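You operate a simulated robot arm through the tools that you are given. There is no shell and no other tool. Be economical: measure what you need, move in short steps, check, and stop when the job is done.

You are at the controls of a simulated two-armed robot. One attempt, no reset.

TASK
Pick up the 0-6 bar pressure gauge from the service stand with one hand, pass it to the other hand and put it on the top of the low table. Set down upright: pressure gauge.

It is judged by the outcome, as a careful person would: the job done as asked, and still so three seconds after it is handed in. It fails if anything else is knocked over, pushed out of place, dropped, spilled or broken.

THE ROBOT
Two 7-joint arms with two-finger parallel grippers on one trunk, on a base that drives. Base frame: it is fixed to the floor where the robot stands at the start and does not move with it; the origin is under the middle of the robot, x ahead of it, y to its left, z up. Units: m, rad, N and s.
The left shoulder is at the start at [0.06, 0.147, 0.543], the right one opposite. With the tool pointing down near the work surface each hand reaches from about 0.1 to 0.64 m from the robot's upright axis, wherever it stands, measured 20 degrees to its own side. Places, roughly: top of the low table [-2.6, 2.6, 0.6]. Payload 3.43 kg a hand.
The TCP of each hand is the grasp point between the finger pads, 0.03 m short of the fingertips. In the tool frame z runs along the fingers and y along their closing line. The gripper opens to 0.094 m. The fingers are 0.028 m wide and 0.01 m thick; the gripper's body (0.05 by 0.096 m) begins 0.055 m behind the TCP.
Orientation is that of the tool frame in the base frame, as a unit quaternion [x, y, z, w]. With the fingers straight down and closing along the base's y, the tool's x points along the base's -x, its y along +y and its z along -z.

THE INTERFACE
- The arms move only by the tool servo_tool. It takes "left_motion", "right_motion" or both (then of equal length, played together; a hand with none holds still); each is a list of rows, each a list of 7 numbers: the turn, a rotation vector about the tool's x, y, z in units of 8 degrees (1.0 is 8 degrees), then the shift along the tool's x, y, z in units of 25 mm (1.0 is 25 mm), then the opening, from 0 (shut) to 1 (fully open). In form: [[rx, ry, rz, dx, dy, dz, grip], ...]. A call has 1 to 20 rows; each row shifts and turns the commanded pose from where the row before left it, along the tool's axes as they then stand. A call with a number of a shift or a turn outside -1 to 1 is refused whole. Rows are played at 5 a second. More than 0.05 m and 0.15 rad between two rows, or a gripper value outside its range, and nothing of the call is played. Where a pose cannot be reached the arm comes as near as it can. A force on the tool above 40 N (or 10 N above the force at the start of the call, whichever is more), or a blocked arm, ends the call early, and 0.2 s more pass. Each finger travels about 0.072 m/s and halts on what it meets, pressing with about 35 N; the grip force reading is that of the motor and also rises with nothing between the fingers. The clock runs only during rows and for 0.2 s after the last one: add rows that do not move to give the fingers time. It gives the time, the measured TCP pose, the force on the tool (base axes), the opening and the grip force at its end, in the units of the frame above (readings bear some noise), with the torque about the TCP (base axes, N m) and any sound that the robot's microphone picked up.
- Cameras (640 x 400 px; columns grow to the right, rows downward): "scene" is now at [0.0551, -0.034, 1.1915]; the picture's right is [-0.36, -0.93, 0.00], its down [-0.39, 0.15, -0.91] and it looks along [0.85, -0.33, -0.41] (base axes); focal length 282 px, centre (320, 200). "left" rides on the left gripper at [0.076, -0.014, -0.103] in its tool frame; the picture's right is [0.18, 0.98, 0.00], its down [-0.75, 0.14, -0.64] and it looks along [-0.63, 0.12, 0.77] (tool axes); focal length 243 px, centre (320, 200). "right" rides on the right gripper at [0.076, 0.014, -0.102] in its tool frame; the picture's right is [-0.18, 0.98, 0.00], its down [-0.75, -0.14, -0.64] and it looks along [-0.63, -0.12, 0.77] (tool axes); focal length 243 px, centre (320, 200). There is no depth. A picture from a camera that has moved, and an enlarged one, comes with that camera's place and axes in the base frame and with its lens.
- get_image(camera): a new picture of that camera. It takes no simulated time.
- lift_body(by): slides the trunk up (or, below 0, down) by that many m; the arms and the scene camera ride with it, the base frame stays. It gives what a move gives, with no picture.
- drive_base(legs): drives the robot by 1 to 6 legs, each [ahead, left, turn to the left] in m, m and rad, along the robot's own axes; the way and the turn of a leg run together, so that a leg with both is an arc; at most 1.5 m and 3.142 rad a leg. The arms and the cameras ride along, it lands a little off, and it stops where it bumps. It gives what a move gives.
- turn_head(pan, tilt): turns the head with the scene camera to pan (to the left, within 1.501 rad either way) and tilt (down, from -0.506 to 1.204), counted from straight ahead of the robot. It gives what a move gives.
- enlarge(camera, box): a new picture of the part [left, top, right, bottom] of that camera's present view, enlarged. It takes no simulated time.
- finish_job(): hands the job in; it is judged then, once.

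Work in short steps. Places have to be worked out from the pictures, the camera data and where the tool is seen: move nearer, look again, correct. Check each grasp and each placing, and mend what went wrong. You have 120 turns and 88 pictures in all, those below and enlarged ones among them. Open the grippers and draw the arms clear of the work before you hand the job in, unless the task says otherwise; then end with one line.

The tools are called after "Emit:" as a command line: name --argument value ..., lists and objects as JSON in quotes. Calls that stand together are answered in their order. servo_tool: Moves the arms, as the interface text tells. Its arguments: {"type":"object","properties":{"left_motion":{"type":"array"},"right_motion":{"type":"array"}},"required":[]} The other tools are called the same way: lift_body (by) slides the trunk up or down; drive_base (legs) drives the base; turn_head (pan, tilt) turns the head that bears the scene camera; get_image (camera) takes a picture; enlarge (camera, box) takes an enlarged picture of a part of a camera's view; finish_job () hands the job in.

At the start:

```text
t: 0.0
left_tool_pos: [0.3126, 0.0065, 0.9994]
left_ee_rot: [0.0, 1.0, -0.001, 0.001]
left_force: [-0.3, -1.4, 0.1]
left_wrist_torque: [0.01, 0.01, 0.02]
left_opening: 0.0938
left_grasp_force: 0.2
right_tool_pos: [0.2758, -0.2636, 1.0002]
right_ee_rot: [0.0, 1.0, 0.0, 0.0]
right_force: [-0.3, -0.1, -0.2]
right_wrist_torque: [-0.02, 0.03, 0.01]
right_opening: 0.094
right_grasp_force: 0.1
trunk travel left (down, up): [-0.25, 0.0]
robot x, y, heading: [-0.0004, 0.0012, 0.002]
head pan, tilt: [-0.37, 0.428]
```

scene: 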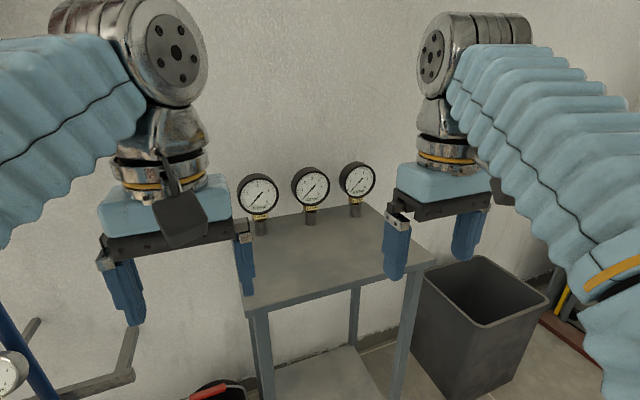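
right: 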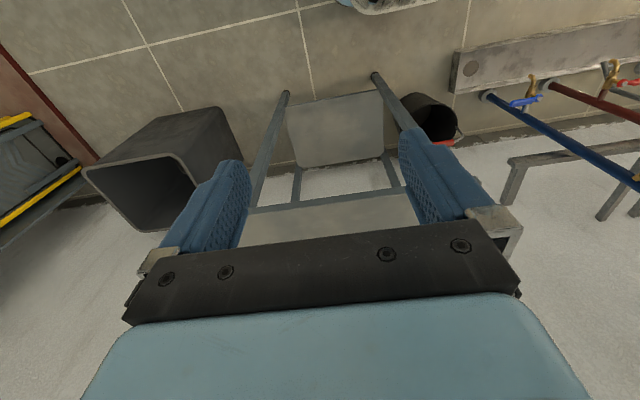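
left: 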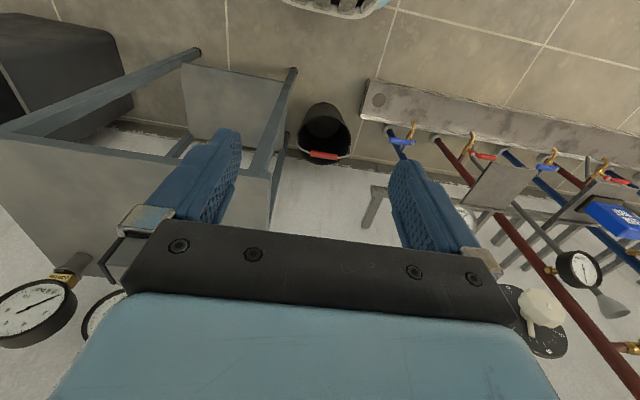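

The stand with three gauges is ahead; I enlarge the scene view to read which gauge is 0-6 bar.

Emit:
enlarge --camera "scene" --box '[230, 155, 390, 255]'

```text
4.00 times, centred on (310, 205) of scene
camera zoom: at [0.0551, -0.034, 1.1915], right [-0.36, -0.93, 0.0], down [-0.39, 0.15, -0.91], along [0.85, -0.33, -0.41], focal length 1129 px, centre (360, 180)
```

zoom: 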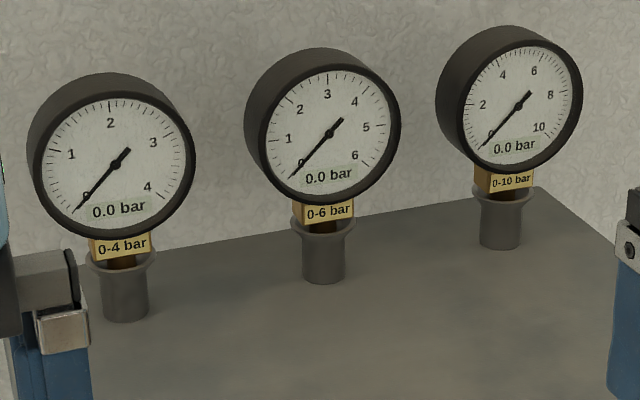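

The 0-6 gauge is the middle one. I estimate its foot at about [0.75, -0.27, 0.785], with the stand's front edge at x≈0.48. I'll look down to check the clearance for the base.

Emit:
turn_head --pan -0.35 --tilt 1.1

Emit:
get_image --camera "scene"

```text
t: 1.1
left_tool_pos: [0.3116, 0.0044, 0.9987]
left_ee_rot: [-0.001, 1.0, -0.001, 0.001]
left_force: [-0.2, 0.4, -0.2]
left_wrist_torque: [-0.02, 0.01, 0.01]
left_opening: 0.094
left_grasp_force: 0.0
right_tool_pos: [0.2762, -0.2625, 0.9994]
right_ee_rot: [0.0, 1.0, 0.0, 0.0]
right_force: [0.6, -0.4, -0.6]
right_wrist_torque: [0.02, -0.03, 0.01]
right_opening: 0.094
right_grasp_force: 0.1
trunk travel left (down, up): [-0.25, 0.0]
robot x, y, heading: [-0.0022, -0.0004, 0.0]
head pan, tilt: [-0.351, 1.1]
```

```text
83 pictures are left
camera scene: at [0.0284, -0.0224, 1.1372], right [-0.34, -0.94, 0.0], down [-0.84, 0.31, -0.45], along [0.43, -0.16, -0.89], focal length 282 px, centre (320, 200)
```

scene: 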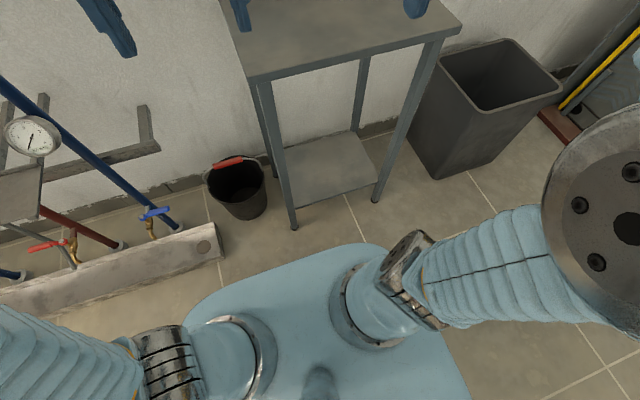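

There's room ahead of the torso (leg at x≈0.49, torso front ≈0.25). I drive ahead a bit and slightly right, then look down again.

Emit:
drive_base --legs '[[0.0, -0.07, 0], [0.12, 0, 0]]'

Emit:
get_image --camera "scene"

```text
t: 2.9
left_tool_pos: [0.4333, -0.0657, 1.0003]
left_ee_rot: [0.001, 1.0, -0.001, 0.002]
left_force: [0.1, -0.2, -0.1]
left_wrist_torque: [0.0, 0.0, 0.01]
left_opening: 0.0938
left_grasp_force: 0.1
right_tool_pos: [0.3961, -0.3359, 0.999]
right_ee_rot: [0.0, 1.0, -0.001, 0.0]
right_force: [0.1, 0.3, 0.5]
right_wrist_torque: [0.0, 0.0, 0.01]
right_opening: 0.0939
right_grasp_force: 0.1
trunk travel left (down, up): [-0.25, 0.0]
robot x, y, heading: [0.1221, -0.0737, -0.004]
head pan, tilt: [-0.351, 1.1]
```

```text
82 pictures are left
camera scene: at [0.1498, -0.0937, 1.1372], right [-0.35, -0.94, 0.0], down [-0.84, 0.31, -0.45], along [0.43, -0.16, -0.89], focal length 282 px, centre (320, 200)
```

scene: 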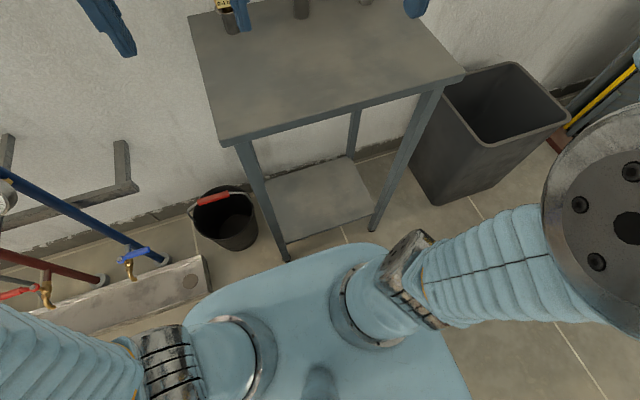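

Still clear; 0.05 m more, then raise the head toward the gauges.

Emit:
drive_base --legs '[[0.05, 0, 0]]'

Emit:
turn_head --pan -0.37 --tilt 0.5

Emit:
get_image --camera "scene"

Emit:
get_image --camera "right"

```text
t: 3.8
left_tool_pos: [0.4827, -0.0669, 0.9982]
left_ee_rot: [0.001, 1.0, -0.001, 0.001]
left_force: [0.1, 0.3, -0.2]
left_wrist_torque: [0.03, -0.03, -0.02]
left_opening: 0.0942
left_grasp_force: 0.0
right_tool_pos: [0.447, -0.3362, 0.9992]
right_ee_rot: [0.001, 1.0, 0.0, 0.0]
right_force: [-0.1, 0.5, -0.2]
right_wrist_torque: [-0.01, -0.03, 0.01]
right_opening: 0.094
right_grasp_force: 0.0
trunk travel left (down, up): [-0.25, 0.0]
robot x, y, heading: [0.1727, -0.0712, 0.0]
head pan, tilt: [-0.351, 1.1]
```

```text
t: 4.8
left_tool_pos: [0.4831, -0.0661, 0.9993]
left_ee_rot: [0.001, 1.0, 0.0, 0.0]
left_force: [0.7, -0.4, -0.4]
left_wrist_torque: [0.02, 0.02, 0.01]
left_opening: 0.094
left_grasp_force: 0.0
right_tool_pos: [0.447, -0.335, 0.999]
right_ee_rot: [0.001, 1.0, 0.0, 0.0]
right_force: [0.1, -0.2, 0.6]
right_wrist_torque: [0.01, 0.0, -0.02]
right_opening: 0.0939
right_grasp_force: 0.0
trunk travel left (down, up): [-0.25, 0.0]
robot x, y, heading: [0.1719, -0.0712, -0.002]
head pan, tilt: [-0.37, 0.499]
```

```text
81 pictures are left
camera scene: at [0.2257, -0.1051, 1.1848], right [-0.36, -0.93, 0.0], down [-0.45, 0.17, -0.88], along [0.82, -0.32, -0.48], focal length 282 px, centre (320, 200)
```

scene: 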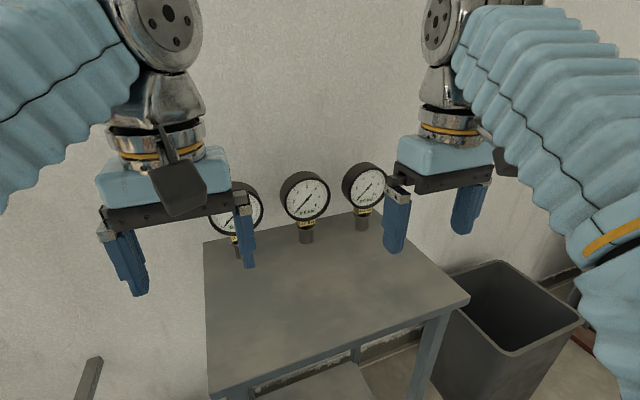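

```text
80 pictures are left
camera right: at [0.3719, -0.3207, 1.1017], right [0.19, 0.98, 0.0], down [0.75, -0.14, 0.64], along [0.63, -0.12, -0.77], focal length 243 px, centre (320, 200)
```

right: 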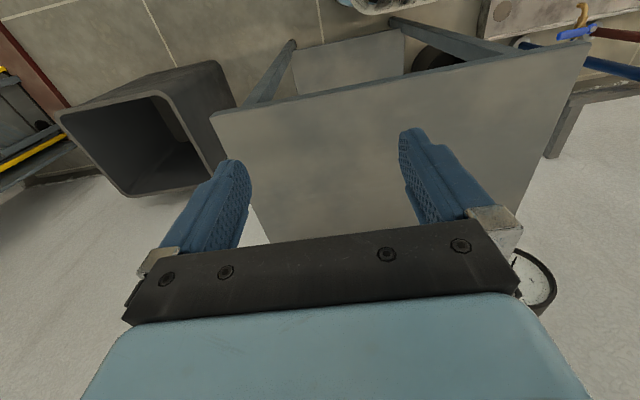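

I zoom on the gauges from here for a better fix on position and to see the foot and case thickness.

Emit:
enlarge --camera "scene" --box '[265, 160, 345, 250]'

```text
4.44 times, centred on (305, 205) of scene
camera zoom: at [0.2257, -0.1051, 1.1848], right [-0.36, -0.93, 0.0], down [-0.45, 0.17, -0.88], along [0.82, -0.32, -0.48], focal length 1255 px, centre (387, 178)
```

zoom: 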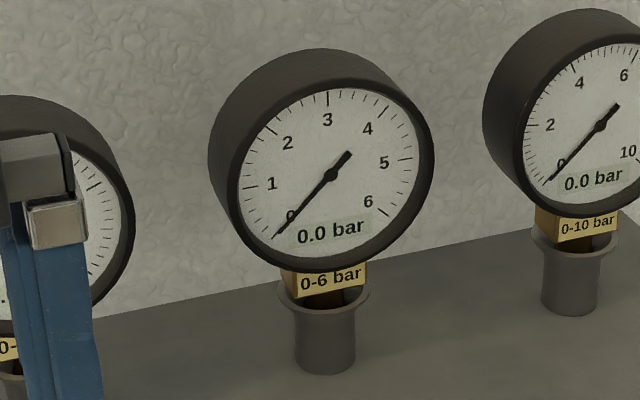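

The gauge is estimated at about [0.725, -0.267], with its dial centre at z≈0.907 and a case about 0.1 m in diameter and 0.04 m thick. I turn the right hand 90° so it closes along x, raising it a little.

Emit:
servo_tool --right_motion '[[0, 0, -1, 0, 0, -0.4, 1], [0, 0, -1, 0, 0, -0.4, 1], [0, 0, -1, 0, 0, -0.4, 1], [0, 0, -1, 0, 0, -0.4, 1], [0, 0, -1, 0, 0, -0.4, 1], [0, 0, -1, 0, 0, 0, 1], [0, 0, -1, 0, 0, 0, 1], [0, 0, -1, 0, 0, 0, 1], [0, 0, -1, 0, 0, 0, 1], [0, 0, -1, 0, 0, 0, 1], [0, 0, -1, 0, 0, 0, 1], [0, 0, -0.25, 0, 0, 0, 1], [0, 0, 0, 0, 0, 0, 1]]'

Emit:
get_image --camera "right"

```text
t: 7.6
left_tool_pos: [0.4829, -0.0656, 0.9992]
left_ee_rot: [0.001, 1.0, -0.001, 0.001]
left_force: [1.0, -0.5, -0.5]
left_wrist_torque: [0.0, 0.0, -0.03]
left_opening: 0.0937
left_grasp_force: 0.0
right_tool_pos: [0.5126, -0.2787, 1.0039]
right_ee_rot: [-0.682, 0.731, -0.004, 0.004]
right_force: [0.8, -0.3, -0.1]
right_wrist_torque: [0.0, 0.03, -0.02]
right_opening: 0.0939
right_grasp_force: 0.0
right hand out of reach, approached as far as the arm can: row 1, 2, 3, 4, 5
trunk travel left (down, up): [-0.25, 0.0]
robot x, y, heading: [0.1706, -0.0704, -0.002]
head pan, tilt: [-0.37, 0.499]
```

```text
78 pictures are left
camera right: at [0.493, -0.3534, 1.1061], right [-0.97, 0.25, -0.01], down [0.19, 0.74, 0.64], along [0.17, 0.62, -0.77], focal length 243 px, centre (320, 200)
```

right: 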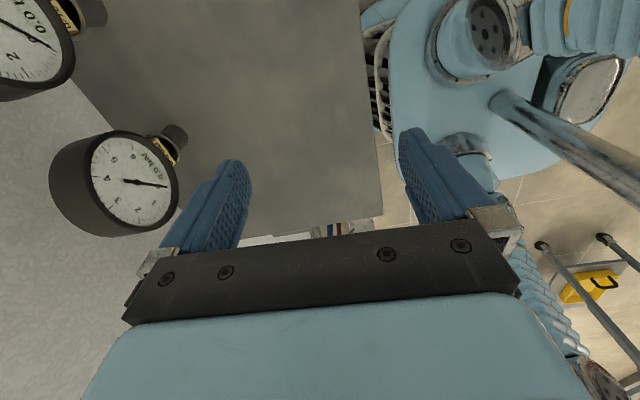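

Straight-down reach ends at about this height, so top-down grasping at x≈0.73 is doubtful. I look closely at the neck and foot to weigh a horizontal grasp there.

Emit:
enlarge --camera "right" --box '[40, 95, 200, 245]'

Emit:
enlarge --camera "left" --box '[0, 150, 160, 300]'

Emit:
enlarge --camera "scene" --box '[290, 210, 326, 246]'

```text
2.67 times, centred on (120, 170) of right
camera zoom: at [0.493, -0.3534, 1.1061], right [-0.97, 0.25, -0.01], down [0.19, 0.74, 0.64], along [0.17, 0.62, -0.77], focal length 647 px, centre (853, 280)
```

zoom: 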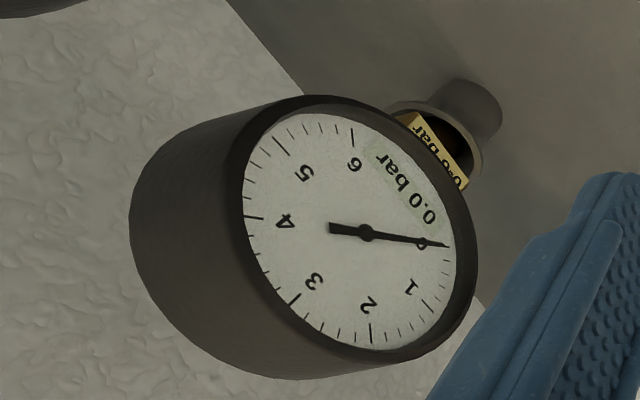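

```text
2.67 times, centred on (80, 225) of left
camera zoom: at [0.4075, -0.0802, 1.1019], right [-0.18, 0.98, 0.0], down [0.75, 0.14, 0.64], along [0.63, 0.12, -0.77], focal length 647 px, centre (960, 133)
```

zoom: 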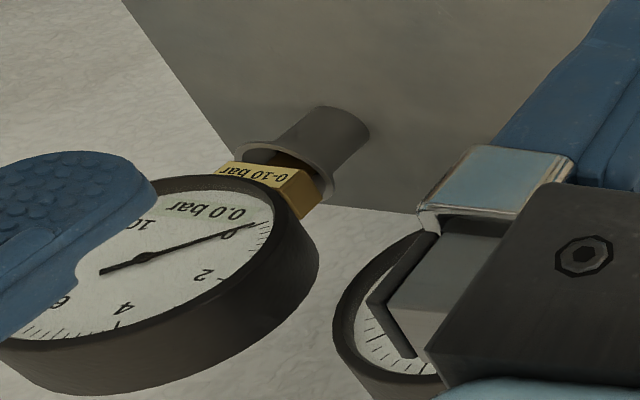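

```text
11.11 times, centred on (308, 228) of scene
camera zoom: at [0.2258, -0.1051, 1.1849], right [-0.36, -0.93, 0.0], down [-0.45, 0.17, -0.88], along [0.82, -0.32, -0.48], focal length 3137 px, centre (453, -111)
```

zoom: 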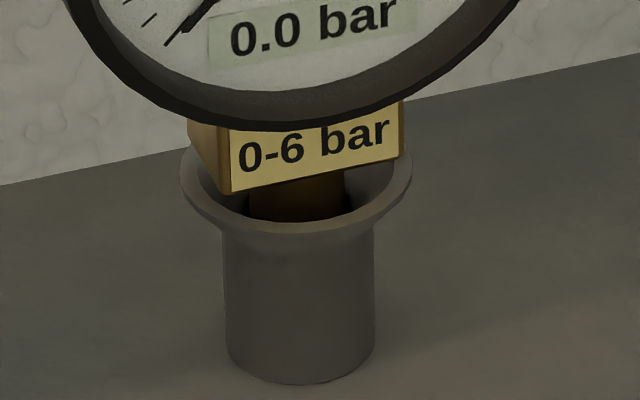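

The gauge's brass shank sits in a funnel socket, with a ~35 mm brass block exposed between rim (z≈0.825) and case bottom (z≈0.857). So I'll grip the block from the front with horizontal fingers, camera side up; continue turning the right hand so its tool x points forward.

Emit:
servo_tool --right_motion '[[0, 0, -1, 0, 0, 0.4, 1], [0, 0, -1, 0, 0, 0.4, 1], [0, 0, -1, 0, 0, 0.4, 1], [0, 0, -1, 0, 0, 0, 1], [0, 0, -1, 0, 0, 0, 1], [0, 0, -1, 0, 0, 0, 1], [0, 0, -1, 0, 0, 0, 1], [0, 0, -1, 0, 0, 0, 1], [0, 0, -1, 0, 0, 0, 1], [0, 0, -1, 0, 0, 0, 1], [0, 0, -1, 0, 0, 0, 1], [0, 0, -0.75, 0, 0, 0, 1], [0, 0, 0, 0, 0, 0, 1]]'

Emit:
get_image --camera "scene"

```text
t: 10.4
left_tool_pos: [0.4835, -0.0654, 0.9981]
left_ee_rot: [0.001, 1.0, 0.0, 0.0]
left_force: [0.9, 0.6, -0.8]
left_wrist_torque: [0.03, -0.01, 0.03]
left_opening: 0.0941
left_grasp_force: 0.1
right_tool_pos: [0.5131, -0.28, 0.9734]
right_ee_rot: [1.0, 0.001, 0.005, 0.001]
right_force: [-1.1, 0.0, 0.5]
right_wrist_torque: [-0.02, 0.02, 0.0]
right_opening: 0.0942
right_grasp_force: 0.1
trunk travel left (down, up): [-0.25, 0.0]
robot x, y, heading: [0.1719, -0.0725, -0.001]
head pan, tilt: [-0.37, 0.499]
```

```text
74 pictures are left
camera scene: at [0.2258, -0.1051, 1.1849], right [-0.36, -0.93, 0.0], down [-0.45, 0.17, -0.88], along [0.82, -0.32, -0.48], focal length 282 px, centre (320, 200)
```

scene: 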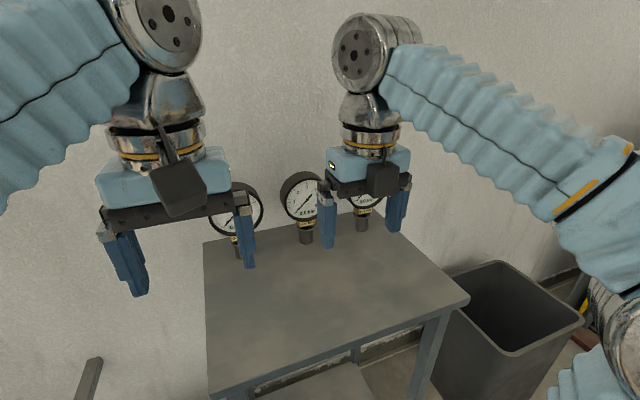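

Orientation is as wanted (tool x forward). Now pitch the hand up toward horizontal, first half, with a check.

Emit:
servo_tool --right_motion '[[0, 1, 0, 0, 0, 0, 1], [0, 1, 0, 0, 0, 0, 1], [0, 1, 0, 0, 0, 0, 1], [0, 1, 0, 0, 0, 0, 1], [0, 1, 0, 0, 0, 0, 1], [0, 1, 0, 0, 0, 0, 1], [0, 0, 0, 0, 0, 0, 1]]'

Emit:
get_image --camera "scene"

```text
t: 12.0
left_tool_pos: [0.4847, -0.0656, 0.9994]
left_ee_rot: [0.0, 1.0, 0.0, 0.002]
left_force: [-0.6, 0.6, 0.1]
left_wrist_torque: [-0.04, -0.01, -0.02]
left_opening: 0.0944
left_grasp_force: 0.0
right_tool_pos: [0.5124, -0.2789, 0.9747]
right_ee_rot: [0.911, 0.0, 0.412, 0.001]
right_force: [-0.3, -0.1, -0.4]
right_wrist_torque: [-0.06, -0.01, 0.02]
right_opening: 0.0941
right_grasp_force: 0.1
trunk travel left (down, up): [-0.25, 0.0]
robot x, y, heading: [0.1683, -0.0696, -0.001]
head pan, tilt: [-0.37, 0.499]
```

```text
73 pictures are left
camera scene: at [0.2256, -0.1051, 1.1849], right [-0.36, -0.93, 0.0], down [-0.45, 0.17, -0.88], along [0.82, -0.32, -0.48], focal length 282 px, centre (320, 200)
```

scene: 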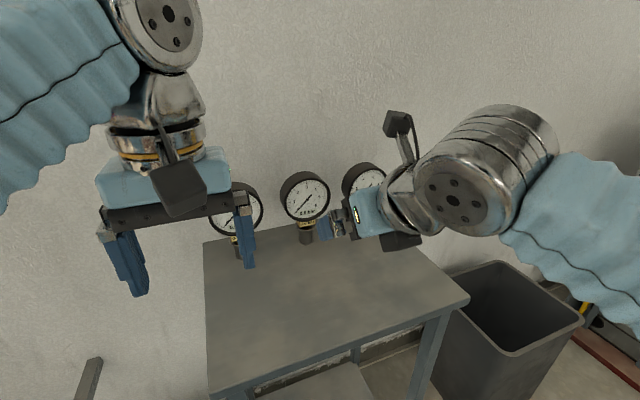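

Works well. Four more pitch rows leave the fingers about 9° below horizontal; I then view from the right camera.

Emit:
servo_tool --right_motion '[[0, 1, 0, 0, 0, 0, 1], [0, 1, 0, 0, 0, 0, 1], [0, 1, 0, 0, 0, 0, 1], [0, 1, 0, 0, 0, 0, 1], [0, 0, 0, 0, 0, 0, 1]]'

Emit:
get_image --camera "right"

```text
t: 13.2
left_tool_pos: [0.4828, -0.0667, 0.9988]
left_ee_rot: [0.001, 1.0, -0.001, 0.001]
left_force: [-0.2, 0.1, -0.1]
left_wrist_torque: [-0.01, -0.01, -0.01]
left_opening: 0.0939
left_grasp_force: 0.1
right_tool_pos: [0.5128, -0.2786, 0.9742]
right_ee_rot: [0.762, 0.0, 0.648, 0.001]
right_force: [-0.4, 0.3, -0.3]
right_wrist_torque: [0.0, -0.02, 0.01]
right_opening: 0.0941
right_grasp_force: 0.1
trunk travel left (down, up): [-0.25, 0.0]
robot x, y, heading: [0.1702, -0.0701, -0.007]
head pan, tilt: [-0.37, 0.499]
```

```text
72 pictures are left
camera right: at [0.4249, -0.2925, 1.0659], right [-0.03, -0.98, -0.18], down [-0.76, 0.14, -0.64], along [0.65, 0.12, -0.75], focal length 243 px, centre (320, 200)
```

right: 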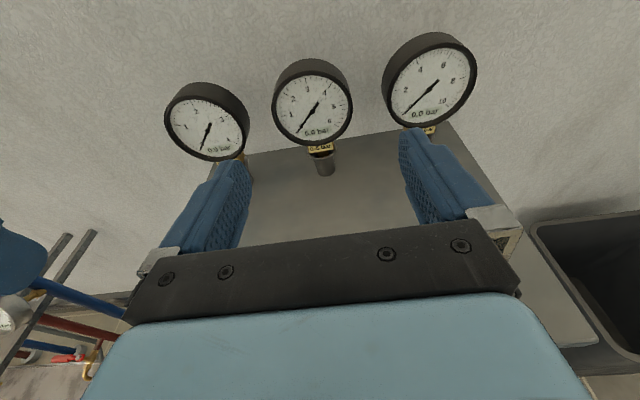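

The neck sits centred ahead at y≈-0.26, block z≈0.847, x≈0.725. I descend and approach to x≈0.58, z≈0.855.

Emit:
servo_tool --right_motion '[[0, 0, 0, -0.86, -0.144, 0.7, 1], [0, 0, 0, -0.86, -0.144, 0.7, 1], [0, 0, 0, -0.86, -0.144, 0.7, 1], [0, 0, 0, -0.86, -0.144, 0.7, 1], [0, 0, 0, -0.86, -0.144, 0.7, 1], [0, 0, 0, 0, 0, 0, 1]]'

Emit:
get_image --camera "right"

Emit:
get_image --camera "scene"

```text
t: 14.6
left_tool_pos: [0.4819, -0.0658, 1.0004]
left_ee_rot: [0.0, 1.0, -0.001, 0.001]
left_force: [0.3, -0.3, 0.2]
left_wrist_torque: [-0.01, 0.01, 0.02]
left_opening: 0.0942
left_grasp_force: 0.0
right_tool_pos: [0.592, -0.2623, 0.8682]
right_ee_rot: [0.763, 0.001, 0.647, 0.0]
right_force: [-0.1, 0.8, 0.4]
right_wrist_torque: [0.0, -0.01, 0.02]
right_opening: 0.094
right_grasp_force: 0.1
right hand out of reach, approached as far as the arm can: row 4, 5
trunk travel left (down, up): [-0.25, 0.0]
robot x, y, heading: [0.1721, -0.0687, -0.005]
head pan, tilt: [-0.37, 0.499]
```

```text
71 pictures are left
camera right: at [0.5041, -0.2755, 0.9595], right [-0.03, -0.98, -0.18], down [-0.76, 0.14, -0.64], along [0.65, 0.12, -0.75], focal length 243 px, centre (320, 200)
```

right: 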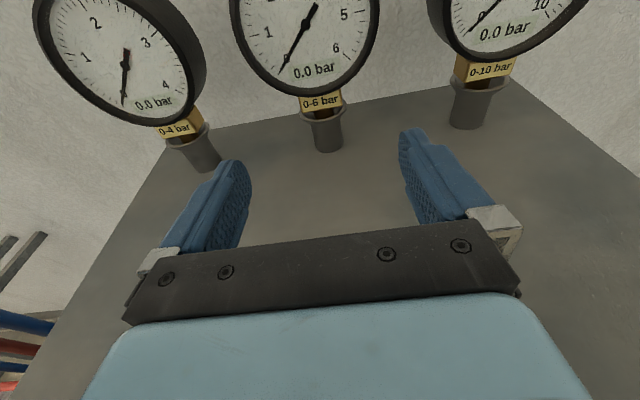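

```text
70 pictures are left
camera scene: at [0.2259, -0.105, 1.1849], right [-0.36, -0.93, 0.0], down [-0.45, 0.17, -0.88], along [0.82, -0.32, -0.48], focal length 282 px, centre (320, 200)
```

scene: 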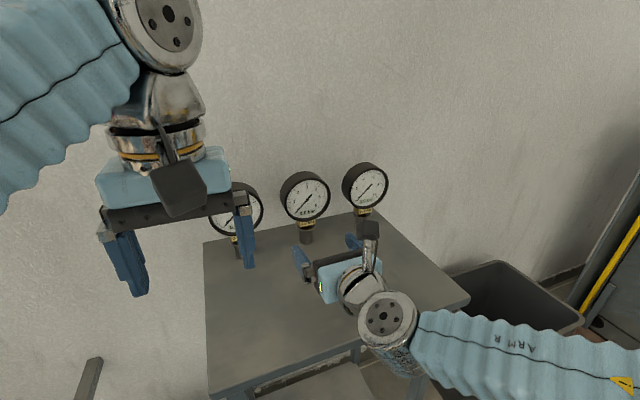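

The arm hit a limit lowering here (too folded). I move 0.05 m forward first, then lower 0.02 m.

Emit:
servo_tool --right_motion '[[0, 0, 0, 0.16, 0, 0.99, 1], [0, 0, 0, 0.16, 0, 0.99, 1], [0, 0, 0, -0.3, 0, 0.05, 1], [0, 0, 0, -0.4, 0, 0.06, 1], [0, 0, 0, 0, 0, 0, 1]]'

Emit:
get_image --camera "right"

```text
t: 15.8
left_tool_pos: [0.4842, -0.0661, 0.9993]
left_ee_rot: [0.0, 1.0, -0.002, 0.001]
left_force: [-0.3, 0.3, 0.1]
left_wrist_torque: [-0.03, 0.0, 0.01]
left_opening: 0.094
left_grasp_force: 0.0
right_tool_pos: [0.6434, -0.2618, 0.8513]
right_ee_rot: [0.763, 0.001, 0.647, 0.0]
right_force: [1.2, 0.4, -0.2]
right_wrist_torque: [0.0, -0.01, -0.01]
right_opening: 0.0938
right_grasp_force: 0.0
trunk travel left (down, up): [-0.25, 0.0]
robot x, y, heading: [0.1741, -0.074, 0.003]
head pan, tilt: [-0.37, 0.499]
```

```text
69 pictures are left
camera right: at [0.5548, -0.2747, 0.9422], right [-0.03, -0.98, -0.18], down [-0.76, 0.14, -0.64], along [0.65, 0.12, -0.75], focal length 243 px, centre (320, 200)
```

right: 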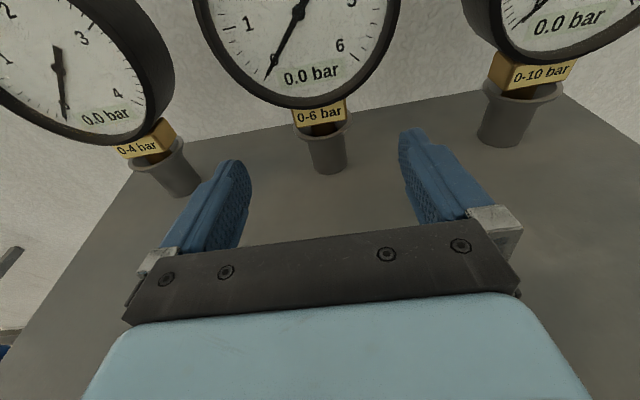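

The neck is centred at y≈-0.262; free band between rim (0.828) and case bottom (0.864). I level the hand by 6° and advance halfway.

Emit:
servo_tool --right_motion '[[0, 0.75, 0, 0, 0, 0, 1], [0, 0, 0, -0.1, 0, 0.8, 1], [0, 0, 0, 0, 0, 0.8, 1], [0, 0, 0, 0, 0, 0, 1]]'

Emit:
get_image --camera "right"

Emit:
enlarge --camera "scene" --box '[270, 190, 390, 290]'

```text
t: 16.8
left_tool_pos: [0.4833, -0.0666, 0.9996]
left_ee_rot: [0.001, 1.0, -0.001, 0.001]
left_force: [0.5, 0.6, -0.6]
left_wrist_torque: [-0.05, -0.05, -0.01]
left_opening: 0.0939
left_grasp_force: 0.0
right_tool_pos: [0.6827, -0.2596, 0.8454]
right_ee_rot: [0.727, 0.001, 0.686, 0.0]
right_force: [0.3, 0.1, -0.7]
right_wrist_torque: [-0.01, 0.02, 0.02]
right_opening: 0.0939
right_grasp_force: 0.0
trunk travel left (down, up): [-0.25, 0.0]
robot x, y, heading: [0.1749, -0.0721, -0.004]
head pan, tilt: [-0.37, 0.499]
```

```text
68 pictures are left
camera right: at [0.5864, -0.2745, 0.9266], right [-0.01, -0.98, -0.18], down [-0.69, 0.14, -0.71], along [0.73, 0.12, -0.68], focal length 243 px, centre (320, 200)
```

right: 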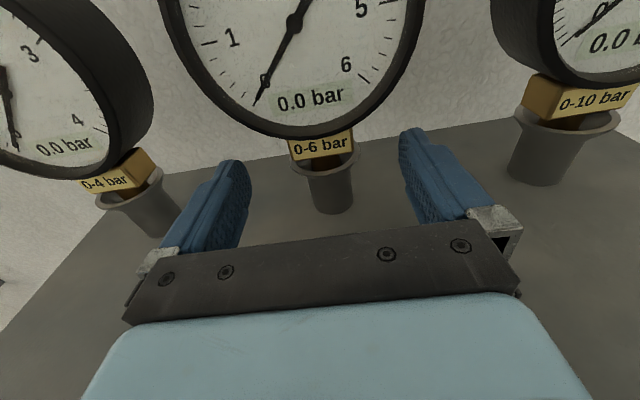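

```text
4.00 times, centred on (330, 240) of scene
camera zoom: at [0.2259, -0.1051, 1.1849], right [-0.36, -0.93, 0.0], down [-0.45, 0.17, -0.88], along [0.82, -0.32, -0.48], focal length 1129 px, centre (280, 40)
```

zoom: 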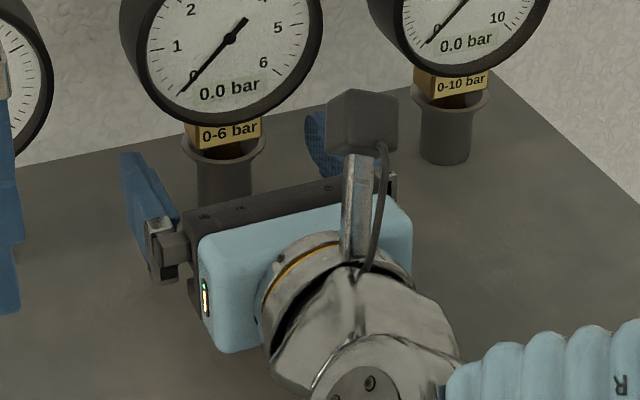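

Alignment is right. I advance the last 0.045 m at z≈0.847 with jaws open.

Emit:
servo_tool --right_motion '[[0, 0, 0, 0.07, 0, 0.6, 1], [0, 0, 0, 0.07, 0, 0.6, 1], [0, 0, 0, 0.05, 0, 0.6, 1], [0, 0, 0, 0, 0, 0, 1], [0, 0, 0, 0, 0, 0, 1]]'

Emit:
get_image --camera "right"

Emit:
enlarge --camera "scene" --box '[270, 190, 390, 290]'

```text
t: 18.0
left_tool_pos: [0.483, -0.0659, 0.9992]
left_ee_rot: [0.001, 1.0, -0.001, 0.0]
left_force: [-1.0, 0.4, -0.4]
left_wrist_torque: [0.02, -0.01, 0.01]
left_opening: 0.0939
left_grasp_force: 0.0
right_tool_pos: [0.7278, -0.2606, 0.8479]
right_ee_rot: [0.728, 0.001, 0.686, 0.0]
right_force: [0.6, 0.0, 0.9]
right_wrist_torque: [0.02, -0.02, 0.01]
right_opening: 0.0941
right_grasp_force: 0.0
trunk travel left (down, up): [-0.25, 0.0]
robot x, y, heading: [0.1719, -0.0738, -0.002]
head pan, tilt: [-0.37, 0.499]
```

```text
66 pictures are left
camera right: at [0.6313, -0.2742, 0.9296], right [-0.01, -0.98, -0.18], down [-0.69, 0.14, -0.71], along [0.73, 0.12, -0.68], focal length 243 px, centre (320, 200)
```

right: 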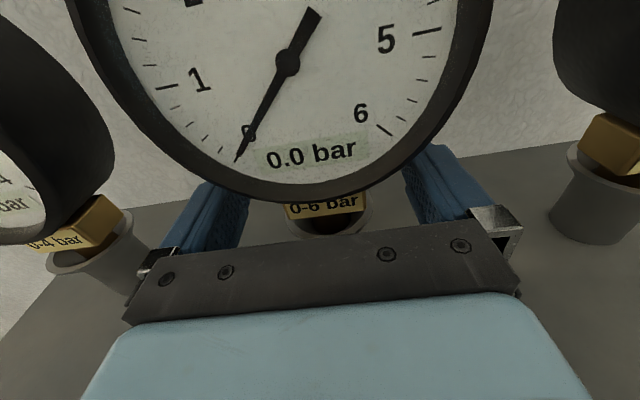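

```text
4.00 times, centred on (330, 240) of scene
camera zoom: at [0.2258, -0.1051, 1.1849], right [-0.36, -0.93, 0.0], down [-0.45, 0.17, -0.88], along [0.82, -0.32, -0.48], focal length 1129 px, centre (280, 40)
```

zoom: 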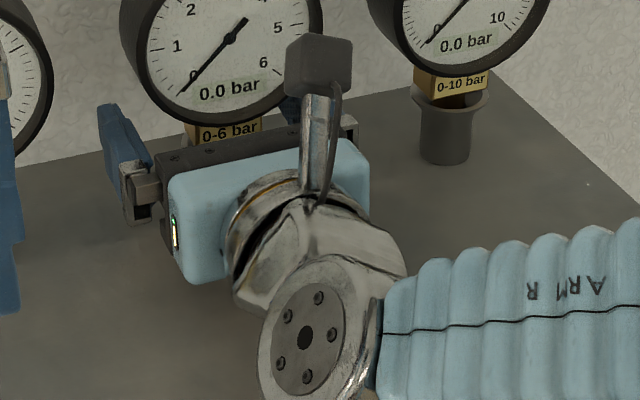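

The block is between the fingers, with the fingers under the case. I close partway first to check for contact with rim or case.

Emit:
servo_tool --right_motion '[[0, 0, 0, 0, 0, 0, 0.8], [0, 0, 0, 0, 0, 0, 0.6], [0, 0, 0, 0, 0, 0, 0.48], [0, 0, 0, 0, 0, 0, 0.48]]'

Emit:
enlarge --camera "right" --box '[180, 140, 500, 250]'

```text
t: 19.0
left_tool_pos: [0.4832, -0.0673, 0.9997]
left_ee_rot: [0.002, 1.0, -0.001, 0.0]
left_force: [-0.8, 0.3, 0.8]
left_wrist_torque: [0.0, -0.03, 0.0]
left_opening: 0.0939
left_grasp_force: 0.0
right_tool_pos: [0.7275, -0.2612, 0.8481]
right_ee_rot: [0.727, 0.0, 0.686, 0.0]
right_force: [0.1, -6.6, 1.2]
right_wrist_torque: [-0.05, 0.04, 0.08]
right_opening: 0.0495
right_grasp_force: 3.6
trunk travel left (down, up): [-0.25, 0.0]
robot x, y, heading: [0.1725, -0.0728, -0.006]
head pan, tilt: [-0.37, 0.499]
```

```text
2.00 times, centred on (340, 195) of right
camera zoom: at [0.6312, -0.2753, 0.9296], right [-0.01, -0.98, -0.18], down [-0.68, 0.14, -0.71], along [0.73, 0.12, -0.67], focal length 485 px, centre (280, 210)
```

zoom: 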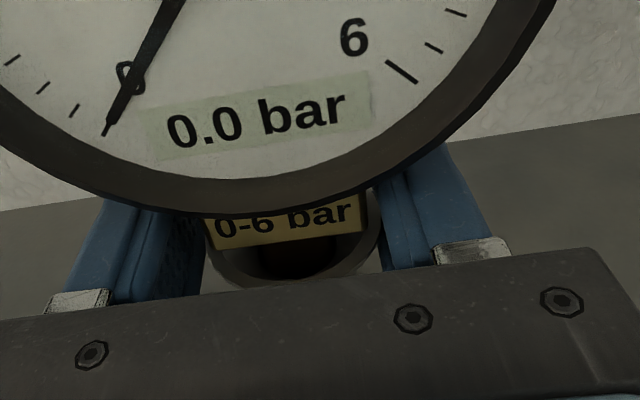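

The −y finger touches something at 0.0495 m opening (−6.6 N y, slight +z), which suggests the funnel rim. I reopen slightly, raise 4 mm and try again gently.

Emit:
servo_tool --right_motion '[[0, 0, 0, 0, 0, 0, 0.65], [0, 0, 0, 0.16, 0, 0, 0.65], [0, 0, 0, 0, 0, 0, 0.55], [0, 0, 0, 0, 0, 0, 0.48], [0, 0, 0, 0, 0, 0, 0.48]]'

Emit:
enlarge --camera "right" --box '[180, 140, 500, 250]'

```text
t: 20.2
left_tool_pos: [0.4831, -0.0666, 0.9991]
left_ee_rot: [0.0, 1.0, 0.001, 0.001]
left_force: [0.2, 0.6, -0.3]
left_wrist_torque: [0.02, 0.01, -0.01]
left_opening: 0.0939
left_grasp_force: 0.0
right_tool_pos: [0.7279, -0.2616, 0.852]
right_ee_rot: [0.728, 0.0, 0.686, 0.0]
right_force: [-1.9, -10.5, -5.5]
right_wrist_torque: [0.06, -0.18, -0.04]
right_opening: 0.051
right_grasp_force: 5.3
trunk travel left (down, up): [-0.25, 0.0]
robot x, y, heading: [0.1719, -0.0698, -0.002]
head pan, tilt: [-0.37, 0.499]
```

```text
2.00 times, centred on (340, 195) of right
camera zoom: at [0.6319, -0.2756, 0.9325], right [-0.01, -0.98, -0.18], down [-0.69, 0.14, -0.71], along [0.73, 0.12, -0.68], focal length 485 px, centre (280, 210)
```

zoom: 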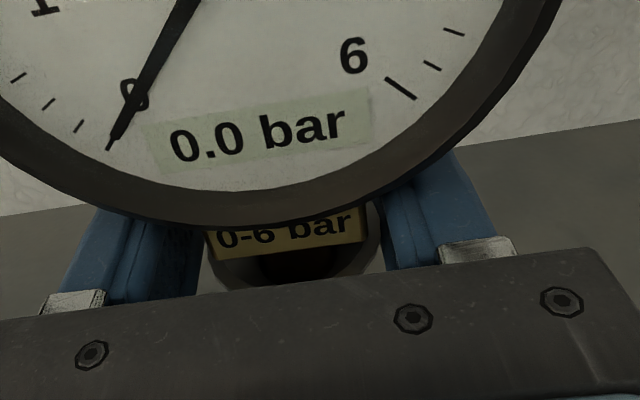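

At 0.852 the fingers touch the case bottom, so the vertical window is tight. I reopen slightly and drop back to 0.849, and swing the left hand so its camera gives a side view.

Emit:
servo_tool --right_motion '[[0, 0, 0, 0, 0, 0, 0.65], [0, 0, 0, -0.12, 0, 0, 0.65], [0, 0, 0, 0, 0, 0, 0.65], [0, 0, 0, 0, 0, 0, 0.65], [0, 0, 0, 0, 0, 0, 0.65], [0, 0, 0, 0, 0, 0, 0.65], [0, 0, 0, 0, 0, 0, 0.65], [0, 0, 0, 0, 0, 0, 0.65], [0, 0, 0, 0, 0, 0, 0.65], [0, 0, 0, 0, 0, 0, 0.65], [0, 0, 0, 0, 0, 0, 0.65]]' --left_motion '[[0, 0, 1, 0, 0, 0.7, 1], [0, 0, 1, 0, 0, 0.7, 1], [0, 0, 1, 0, 0, 0.7, 1], [0, 0, 1, 0, 0, 0.7, 1], [0, 0, 1, 0, 0, 0, 1], [0, 0, 1, 0, 0, 0, 1], [0, -1, 0, 0, 0, 0, 1], [0, -1, 0, 0, 0, 0, 1], [0, -1, 0, 0, 0, 0, 1], [0, -1, 0, 0, 0, 0, 1], [0, 0, 0, 0, 0, 0, 1]]'

Emit:
get_image --camera "left"

```text
t: 22.6
left_tool_pos: [0.4836, -0.0662, 0.9304]
left_ee_rot: [0.392, 0.877, -0.113, 0.253]
left_force: [0.3, -0.4, 0.2]
left_wrist_torque: [0.01, -0.04, 0.01]
left_opening: 0.094
left_grasp_force: 0.1
right_tool_pos: [0.7272, -0.2605, 0.8487]
right_ee_rot: [0.728, 0.001, 0.686, 0.001]
right_force: [0.2, -0.3, -0.6]
right_wrist_torque: [-0.02, -0.01, -0.02]
right_opening: 0.061
right_grasp_force: 0.1
trunk travel left (down, up): [-0.25, 0.0]
robot x, y, heading: [0.1737, -0.0747, 0.0]
head pan, tilt: [-0.37, 0.499]
```

```text
62 pictures are left
camera left: at [0.3938, 0.0132, 0.9761], right [0.63, 0.77, -0.1], down [0.3, -0.13, 0.95], along [0.72, -0.62, -0.31], focal length 243 px, centre (320, 200)
```

left: 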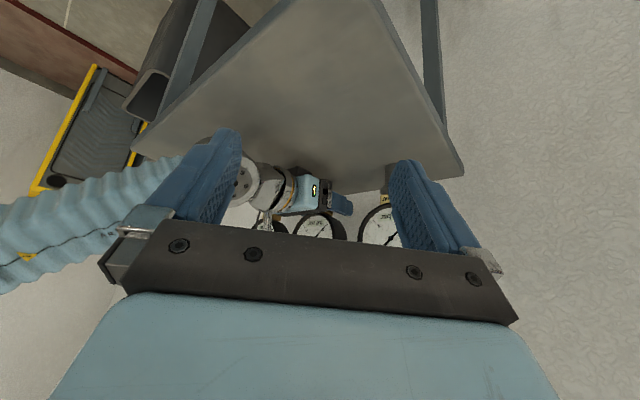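

The right hand is visible (upside down); I zoom in.

Emit:
enlarge --camera "left" --box '[290, 175, 370, 243]'

```text
5.88 times, centred on (330, 209) of left
camera zoom: at [0.3938, 0.0132, 0.9761], right [0.63, 0.77, -0.1], down [0.3, -0.13, 0.95], along [0.72, -0.62, -0.31], focal length 1427 px, centre (261, 147)
```

zoom: 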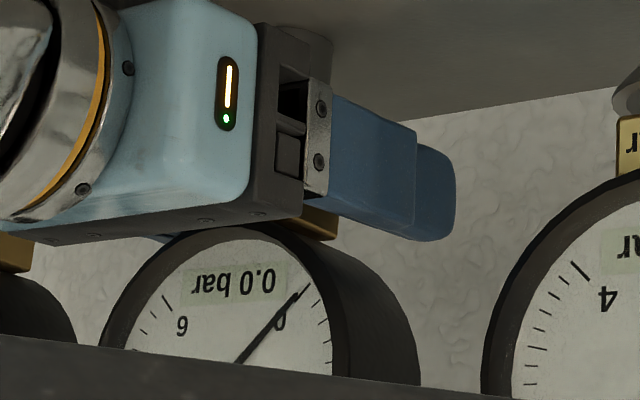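

The rim is hidden behind the finger; the neighbour 0-4 gauge has the same geometry, so I yaw the left camera slightly to measure its neck in side view.

Emit:
servo_tool --left_motion '[[0, 0, -1, 0, 0, 0, 1], [0, 0, -1, 0, 0, 0, 1], [0, 0, 0, 0, 0, 0, 1]]'

Emit:
enlarge --camera "left" --box '[300, 165, 380, 233]'

```text
t: 23.4
left_tool_pos: [0.4827, -0.066, 0.9296]
left_ee_rot: [0.264, 0.924, -0.146, 0.235]
left_force: [-0.1, -0.1, -0.2]
left_wrist_torque: [-0.04, 0.0, -0.03]
left_opening: 0.094
left_grasp_force: 0.1
right_tool_pos: [0.728, -0.2599, 0.8487]
right_ee_rot: [0.728, 0.001, 0.686, 0.001]
right_force: [0.3, -0.2, 0.0]
right_wrist_torque: [-0.01, -0.01, 0.0]
right_opening: 0.0612
right_grasp_force: 0.1
trunk travel left (down, up): [-0.25, 0.0]
robot x, y, heading: [0.1747, -0.0698, -0.001]
head pan, tilt: [-0.37, 0.499]
```

```text
5.88 times, centred on (340, 199) of left
camera zoom: at [0.3825, -0.0049, 0.9795], right [0.41, 0.88, -0.24], down [0.41, 0.05, 0.91], along [0.81, -0.47, -0.34], focal length 1427 px, centre (202, 206)
```

zoom: 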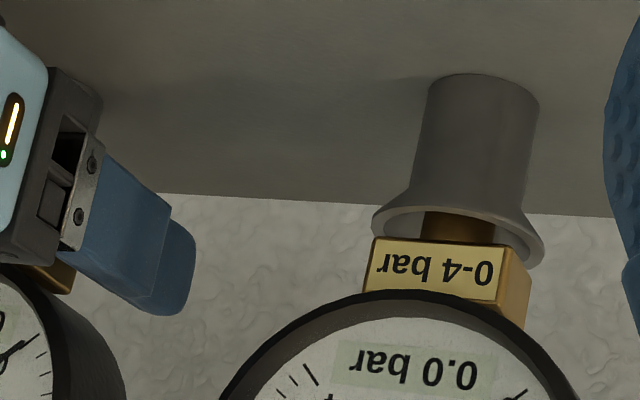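

The side view suggests the rim-to-case gap barely exceeds finger width. So I level the hand, lift the gauge a few mm by its case on the two fingers (shank still guided by the socket), and then close on the block clear of the rim.

Emit:
servo_tool --right_motion '[[0, 0.4, 0, 0, 0, 0, 0.65], [0, 0, 0, 0.08, 0, 0, 0.57], [0, 0, 0, 0.08, 0, 0, 0.57], [0, 0, 0, 0.1, 0, 0, 0.57], [0, 0, 0, 0.1, 0, 0, 0.57], [0, 0, 0, 0.1, 0, 0, 0.57], [0, 0, 0, 0, 0, 0, 0.57]]'

Emit:
enlarge --camera "right" --box '[180, 120, 500, 250]'

Emit:
enlarge --camera "left" --box '[240, 155, 380, 243]'

```text
t: 25.0
left_tool_pos: [0.4841, -0.0663, 0.9294]
left_ee_rot: [0.266, 0.923, -0.147, 0.235]
left_force: [-0.6, -0.5, -0.9]
left_wrist_torque: [0.0, 0.02, 0.0]
left_opening: 0.0942
left_grasp_force: 0.0
right_tool_pos: [0.7274, -0.2593, 0.8599]
right_ee_rot: [0.708, 0.002, 0.706, -0.001]
right_force: [0.4, 0.3, -4.4]
right_wrist_torque: [-0.02, -0.06, 0.02]
right_opening: 0.0544
right_grasp_force: 1.0
trunk travel left (down, up): [-0.25, 0.0]
robot x, y, heading: [0.1684, -0.0716, -0.001]
head pan, tilt: [-0.37, 0.499]
```

```text
2.00 times, centred on (340, 185) of right
camera zoom: at [0.6263, -0.2739, 0.937], right [0.0, -0.98, -0.18], down [-0.64, 0.14, -0.75], along [0.76, 0.12, -0.63], focal length 485 px, centre (280, 230)
```

zoom: 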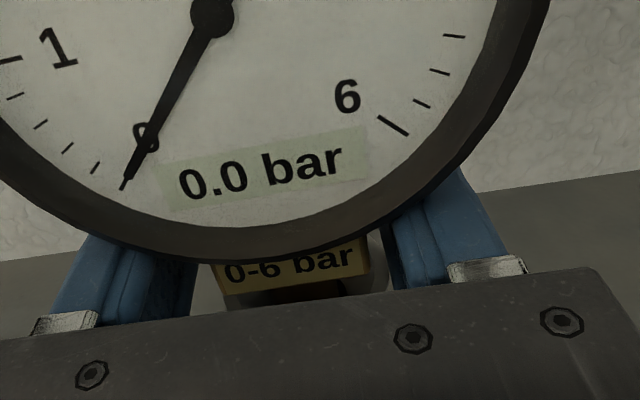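

```text
4.55 times, centred on (310, 199) of left
camera zoom: at [0.3828, -0.0049, 0.9794], right [0.41, 0.88, -0.24], down [0.41, 0.05, 0.91], along [0.81, -0.47, -0.34], focal length 1103 px, centre (366, 204)
```

zoom: 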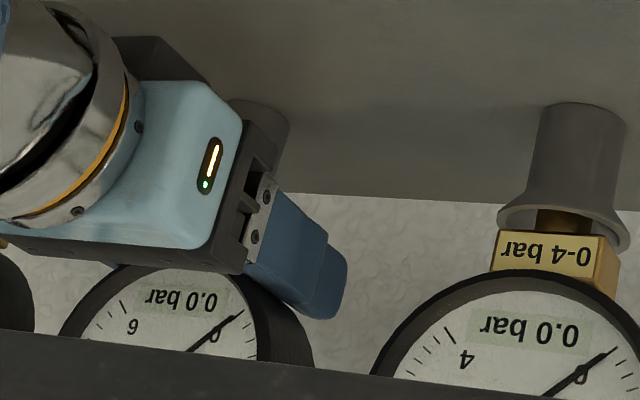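

The gauge now rests on the fingers (−4.4 N ≈ its weight) and is up a few mm. Close on the block.

Emit:
servo_tool --right_motion '[[0, 0, 0, 0, 0, 0, 0.48], [0, 0, 0, 0, 0, 0, 0.4], [0, 0, 0, 0, 0, 0, 0.2], [0, 0, 0, 0, 0, 0, 0], [0, 0, 0, 0, 0, 0, 0], [0, 0, 0, 0, 0, 0, 0]]'

Emit:
enlarge --camera "right" --box '[180, 120, 500, 250]'

```text
t: 26.4
left_tool_pos: [0.4832, -0.0668, 0.9289]
left_ee_rot: [0.265, 0.924, -0.145, 0.234]
left_force: [-0.3, -0.3, 0.0]
left_wrist_torque: [-0.04, 0.02, 0.01]
left_opening: 0.0939
left_grasp_force: 0.1
right_tool_pos: [0.7282, -0.2617, 0.8603]
right_ee_rot: [0.708, -0.001, 0.706, 0.002]
right_force: [-2.4, -14.8, -8.5]
right_wrist_torque: [-0.43, 0.03, 0.08]
right_opening: 0.0412
right_grasp_force: 35.1
trunk travel left (down, up): [-0.25, 0.0]
robot x, y, heading: [0.1726, -0.0718, -0.0]
head pan, tilt: [-0.37, 0.499]
```

```text
2.00 times, centred on (340, 185) of right
camera zoom: at [0.6264, -0.2758, 0.9365], right [0.0, -0.98, -0.18], down [-0.64, 0.14, -0.75], along [0.76, 0.12, -0.63], focal length 485 px, centre (280, 230)
```

zoom: 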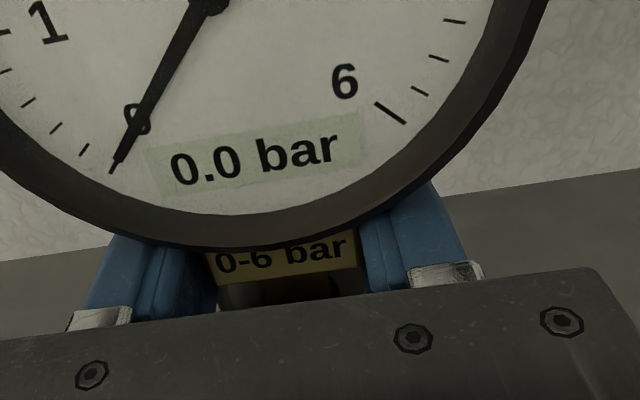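

Grasped (0.041 m, 35 N), but a side force of −15 N says the shank presses on the socket wall. I ease 3 mm to −y and lift 10 mm.

Emit:
servo_tool --right_motion '[[0, 0, 0, 0, 0.12, 0, 0], [0, 0, 0, 0, 0, 0, 0], [0, 0, 0, 0.2, 0, 0, 0], [0, 0, 0, 0.2, 0, 0, 0], [0, 0, 0, 0, 0, 0, 0]]'

```text
t: 27.6
left_tool_pos: [0.4833, -0.0658, 0.9299]
left_ee_rot: [0.266, 0.923, -0.147, 0.235]
left_force: [0.3, 0.0, 0.1]
left_wrist_torque: [0.04, 0.0, 0.0]
left_opening: 0.094
left_grasp_force: 0.1
right_tool_pos: [0.7265, -0.2637, 0.8721]
right_ee_rot: [0.708, 0.001, 0.706, 0.0]
right_force: [-0.7, 0.2, -4.8]
right_wrist_torque: [0.0, -0.02, 0.01]
right_opening: 0.0412
right_grasp_force: 35.0
trunk travel left (down, up): [-0.25, 0.0]
robot x, y, heading: [0.1705, -0.0704, -0.0]
head pan, tilt: [-0.37, 0.499]
```

Side load is gone, only the weight remains. Lift 60 mm more.

Emit:
servo_tool --right_motion '[[0, 0, 0, 0.4, 0, 0, 0], [0, 0, 0, 0.4, 0, 0, 0], [0, 0, 0, 0.5, 0, 0, 0], [0, 0, 0, 0.5, 0, 0, 0], [0, 0, 0, 0.6, 0, 0, 0], [0, 0, 0, 0, 0, 0, 0]]'

Emit:
get_image --camera "scene"

Emit:
get_image --camera "left"

```text
t: 29.0
left_tool_pos: [0.4843, -0.0662, 0.9289]
left_ee_rot: [0.266, 0.923, -0.147, 0.235]
left_force: [-0.3, -0.5, 0.7]
left_wrist_torque: [-0.01, 0.02, 0.02]
left_opening: 0.094
left_grasp_force: 0.0
right_tool_pos: [0.7266, -0.2637, 0.9319]
right_ee_rot: [0.708, 0.001, 0.706, 0.001]
right_force: [-0.6, 0.2, -5.0]
right_wrist_torque: [0.01, -0.07, 0.03]
right_opening: 0.041
right_grasp_force: 34.6
trunk travel left (down, up): [-0.25, 0.0]
robot x, y, heading: [0.174, -0.0681, -0.001]
head pan, tilt: [-0.37, 0.499]
```

```text
56 pictures are left
camera scene: at [0.226, -0.1052, 1.1848], right [-0.36, -0.93, 0.0], down [-0.45, 0.17, -0.88], along [0.82, -0.32, -0.48], focal length 282 px, centre (320, 200)
```

scene: 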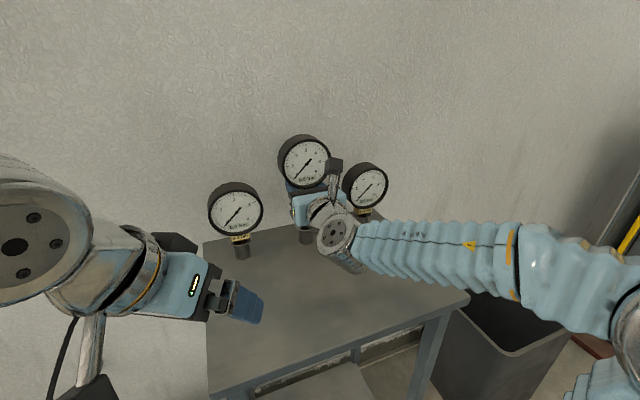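

```text
55 pictures are left
camera left: at [0.3827, -0.0049, 0.9795], right [0.41, 0.88, -0.24], down [0.41, 0.05, 0.91], along [0.81, -0.47, -0.34], focal length 243 px, centre (320, 200)
```

left: 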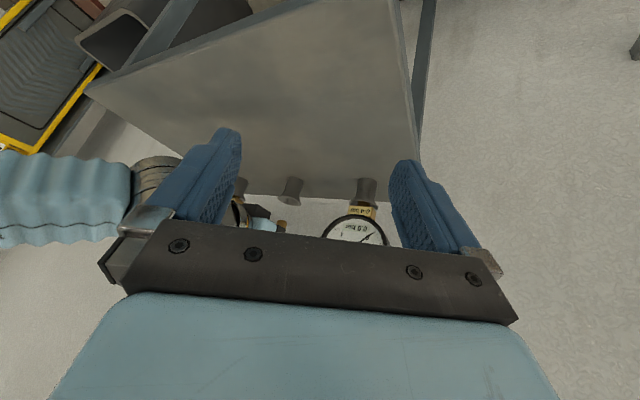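

The gauge is up; I zoom to see if the shank is clear of the socket.

Emit:
enlarge --camera "left" --box '[230, 165, 330, 240]'

```text
5.33 times, centred on (280, 202) of left
camera zoom: at [0.3827, -0.0049, 0.9795], right [0.41, 0.88, -0.24], down [0.41, 0.05, 0.91], along [0.81, -0.47, -0.34], focal length 1294 px, centre (533, 187)
```

zoom: 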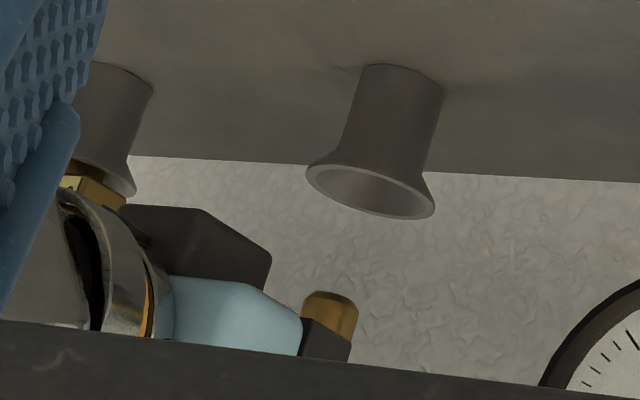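

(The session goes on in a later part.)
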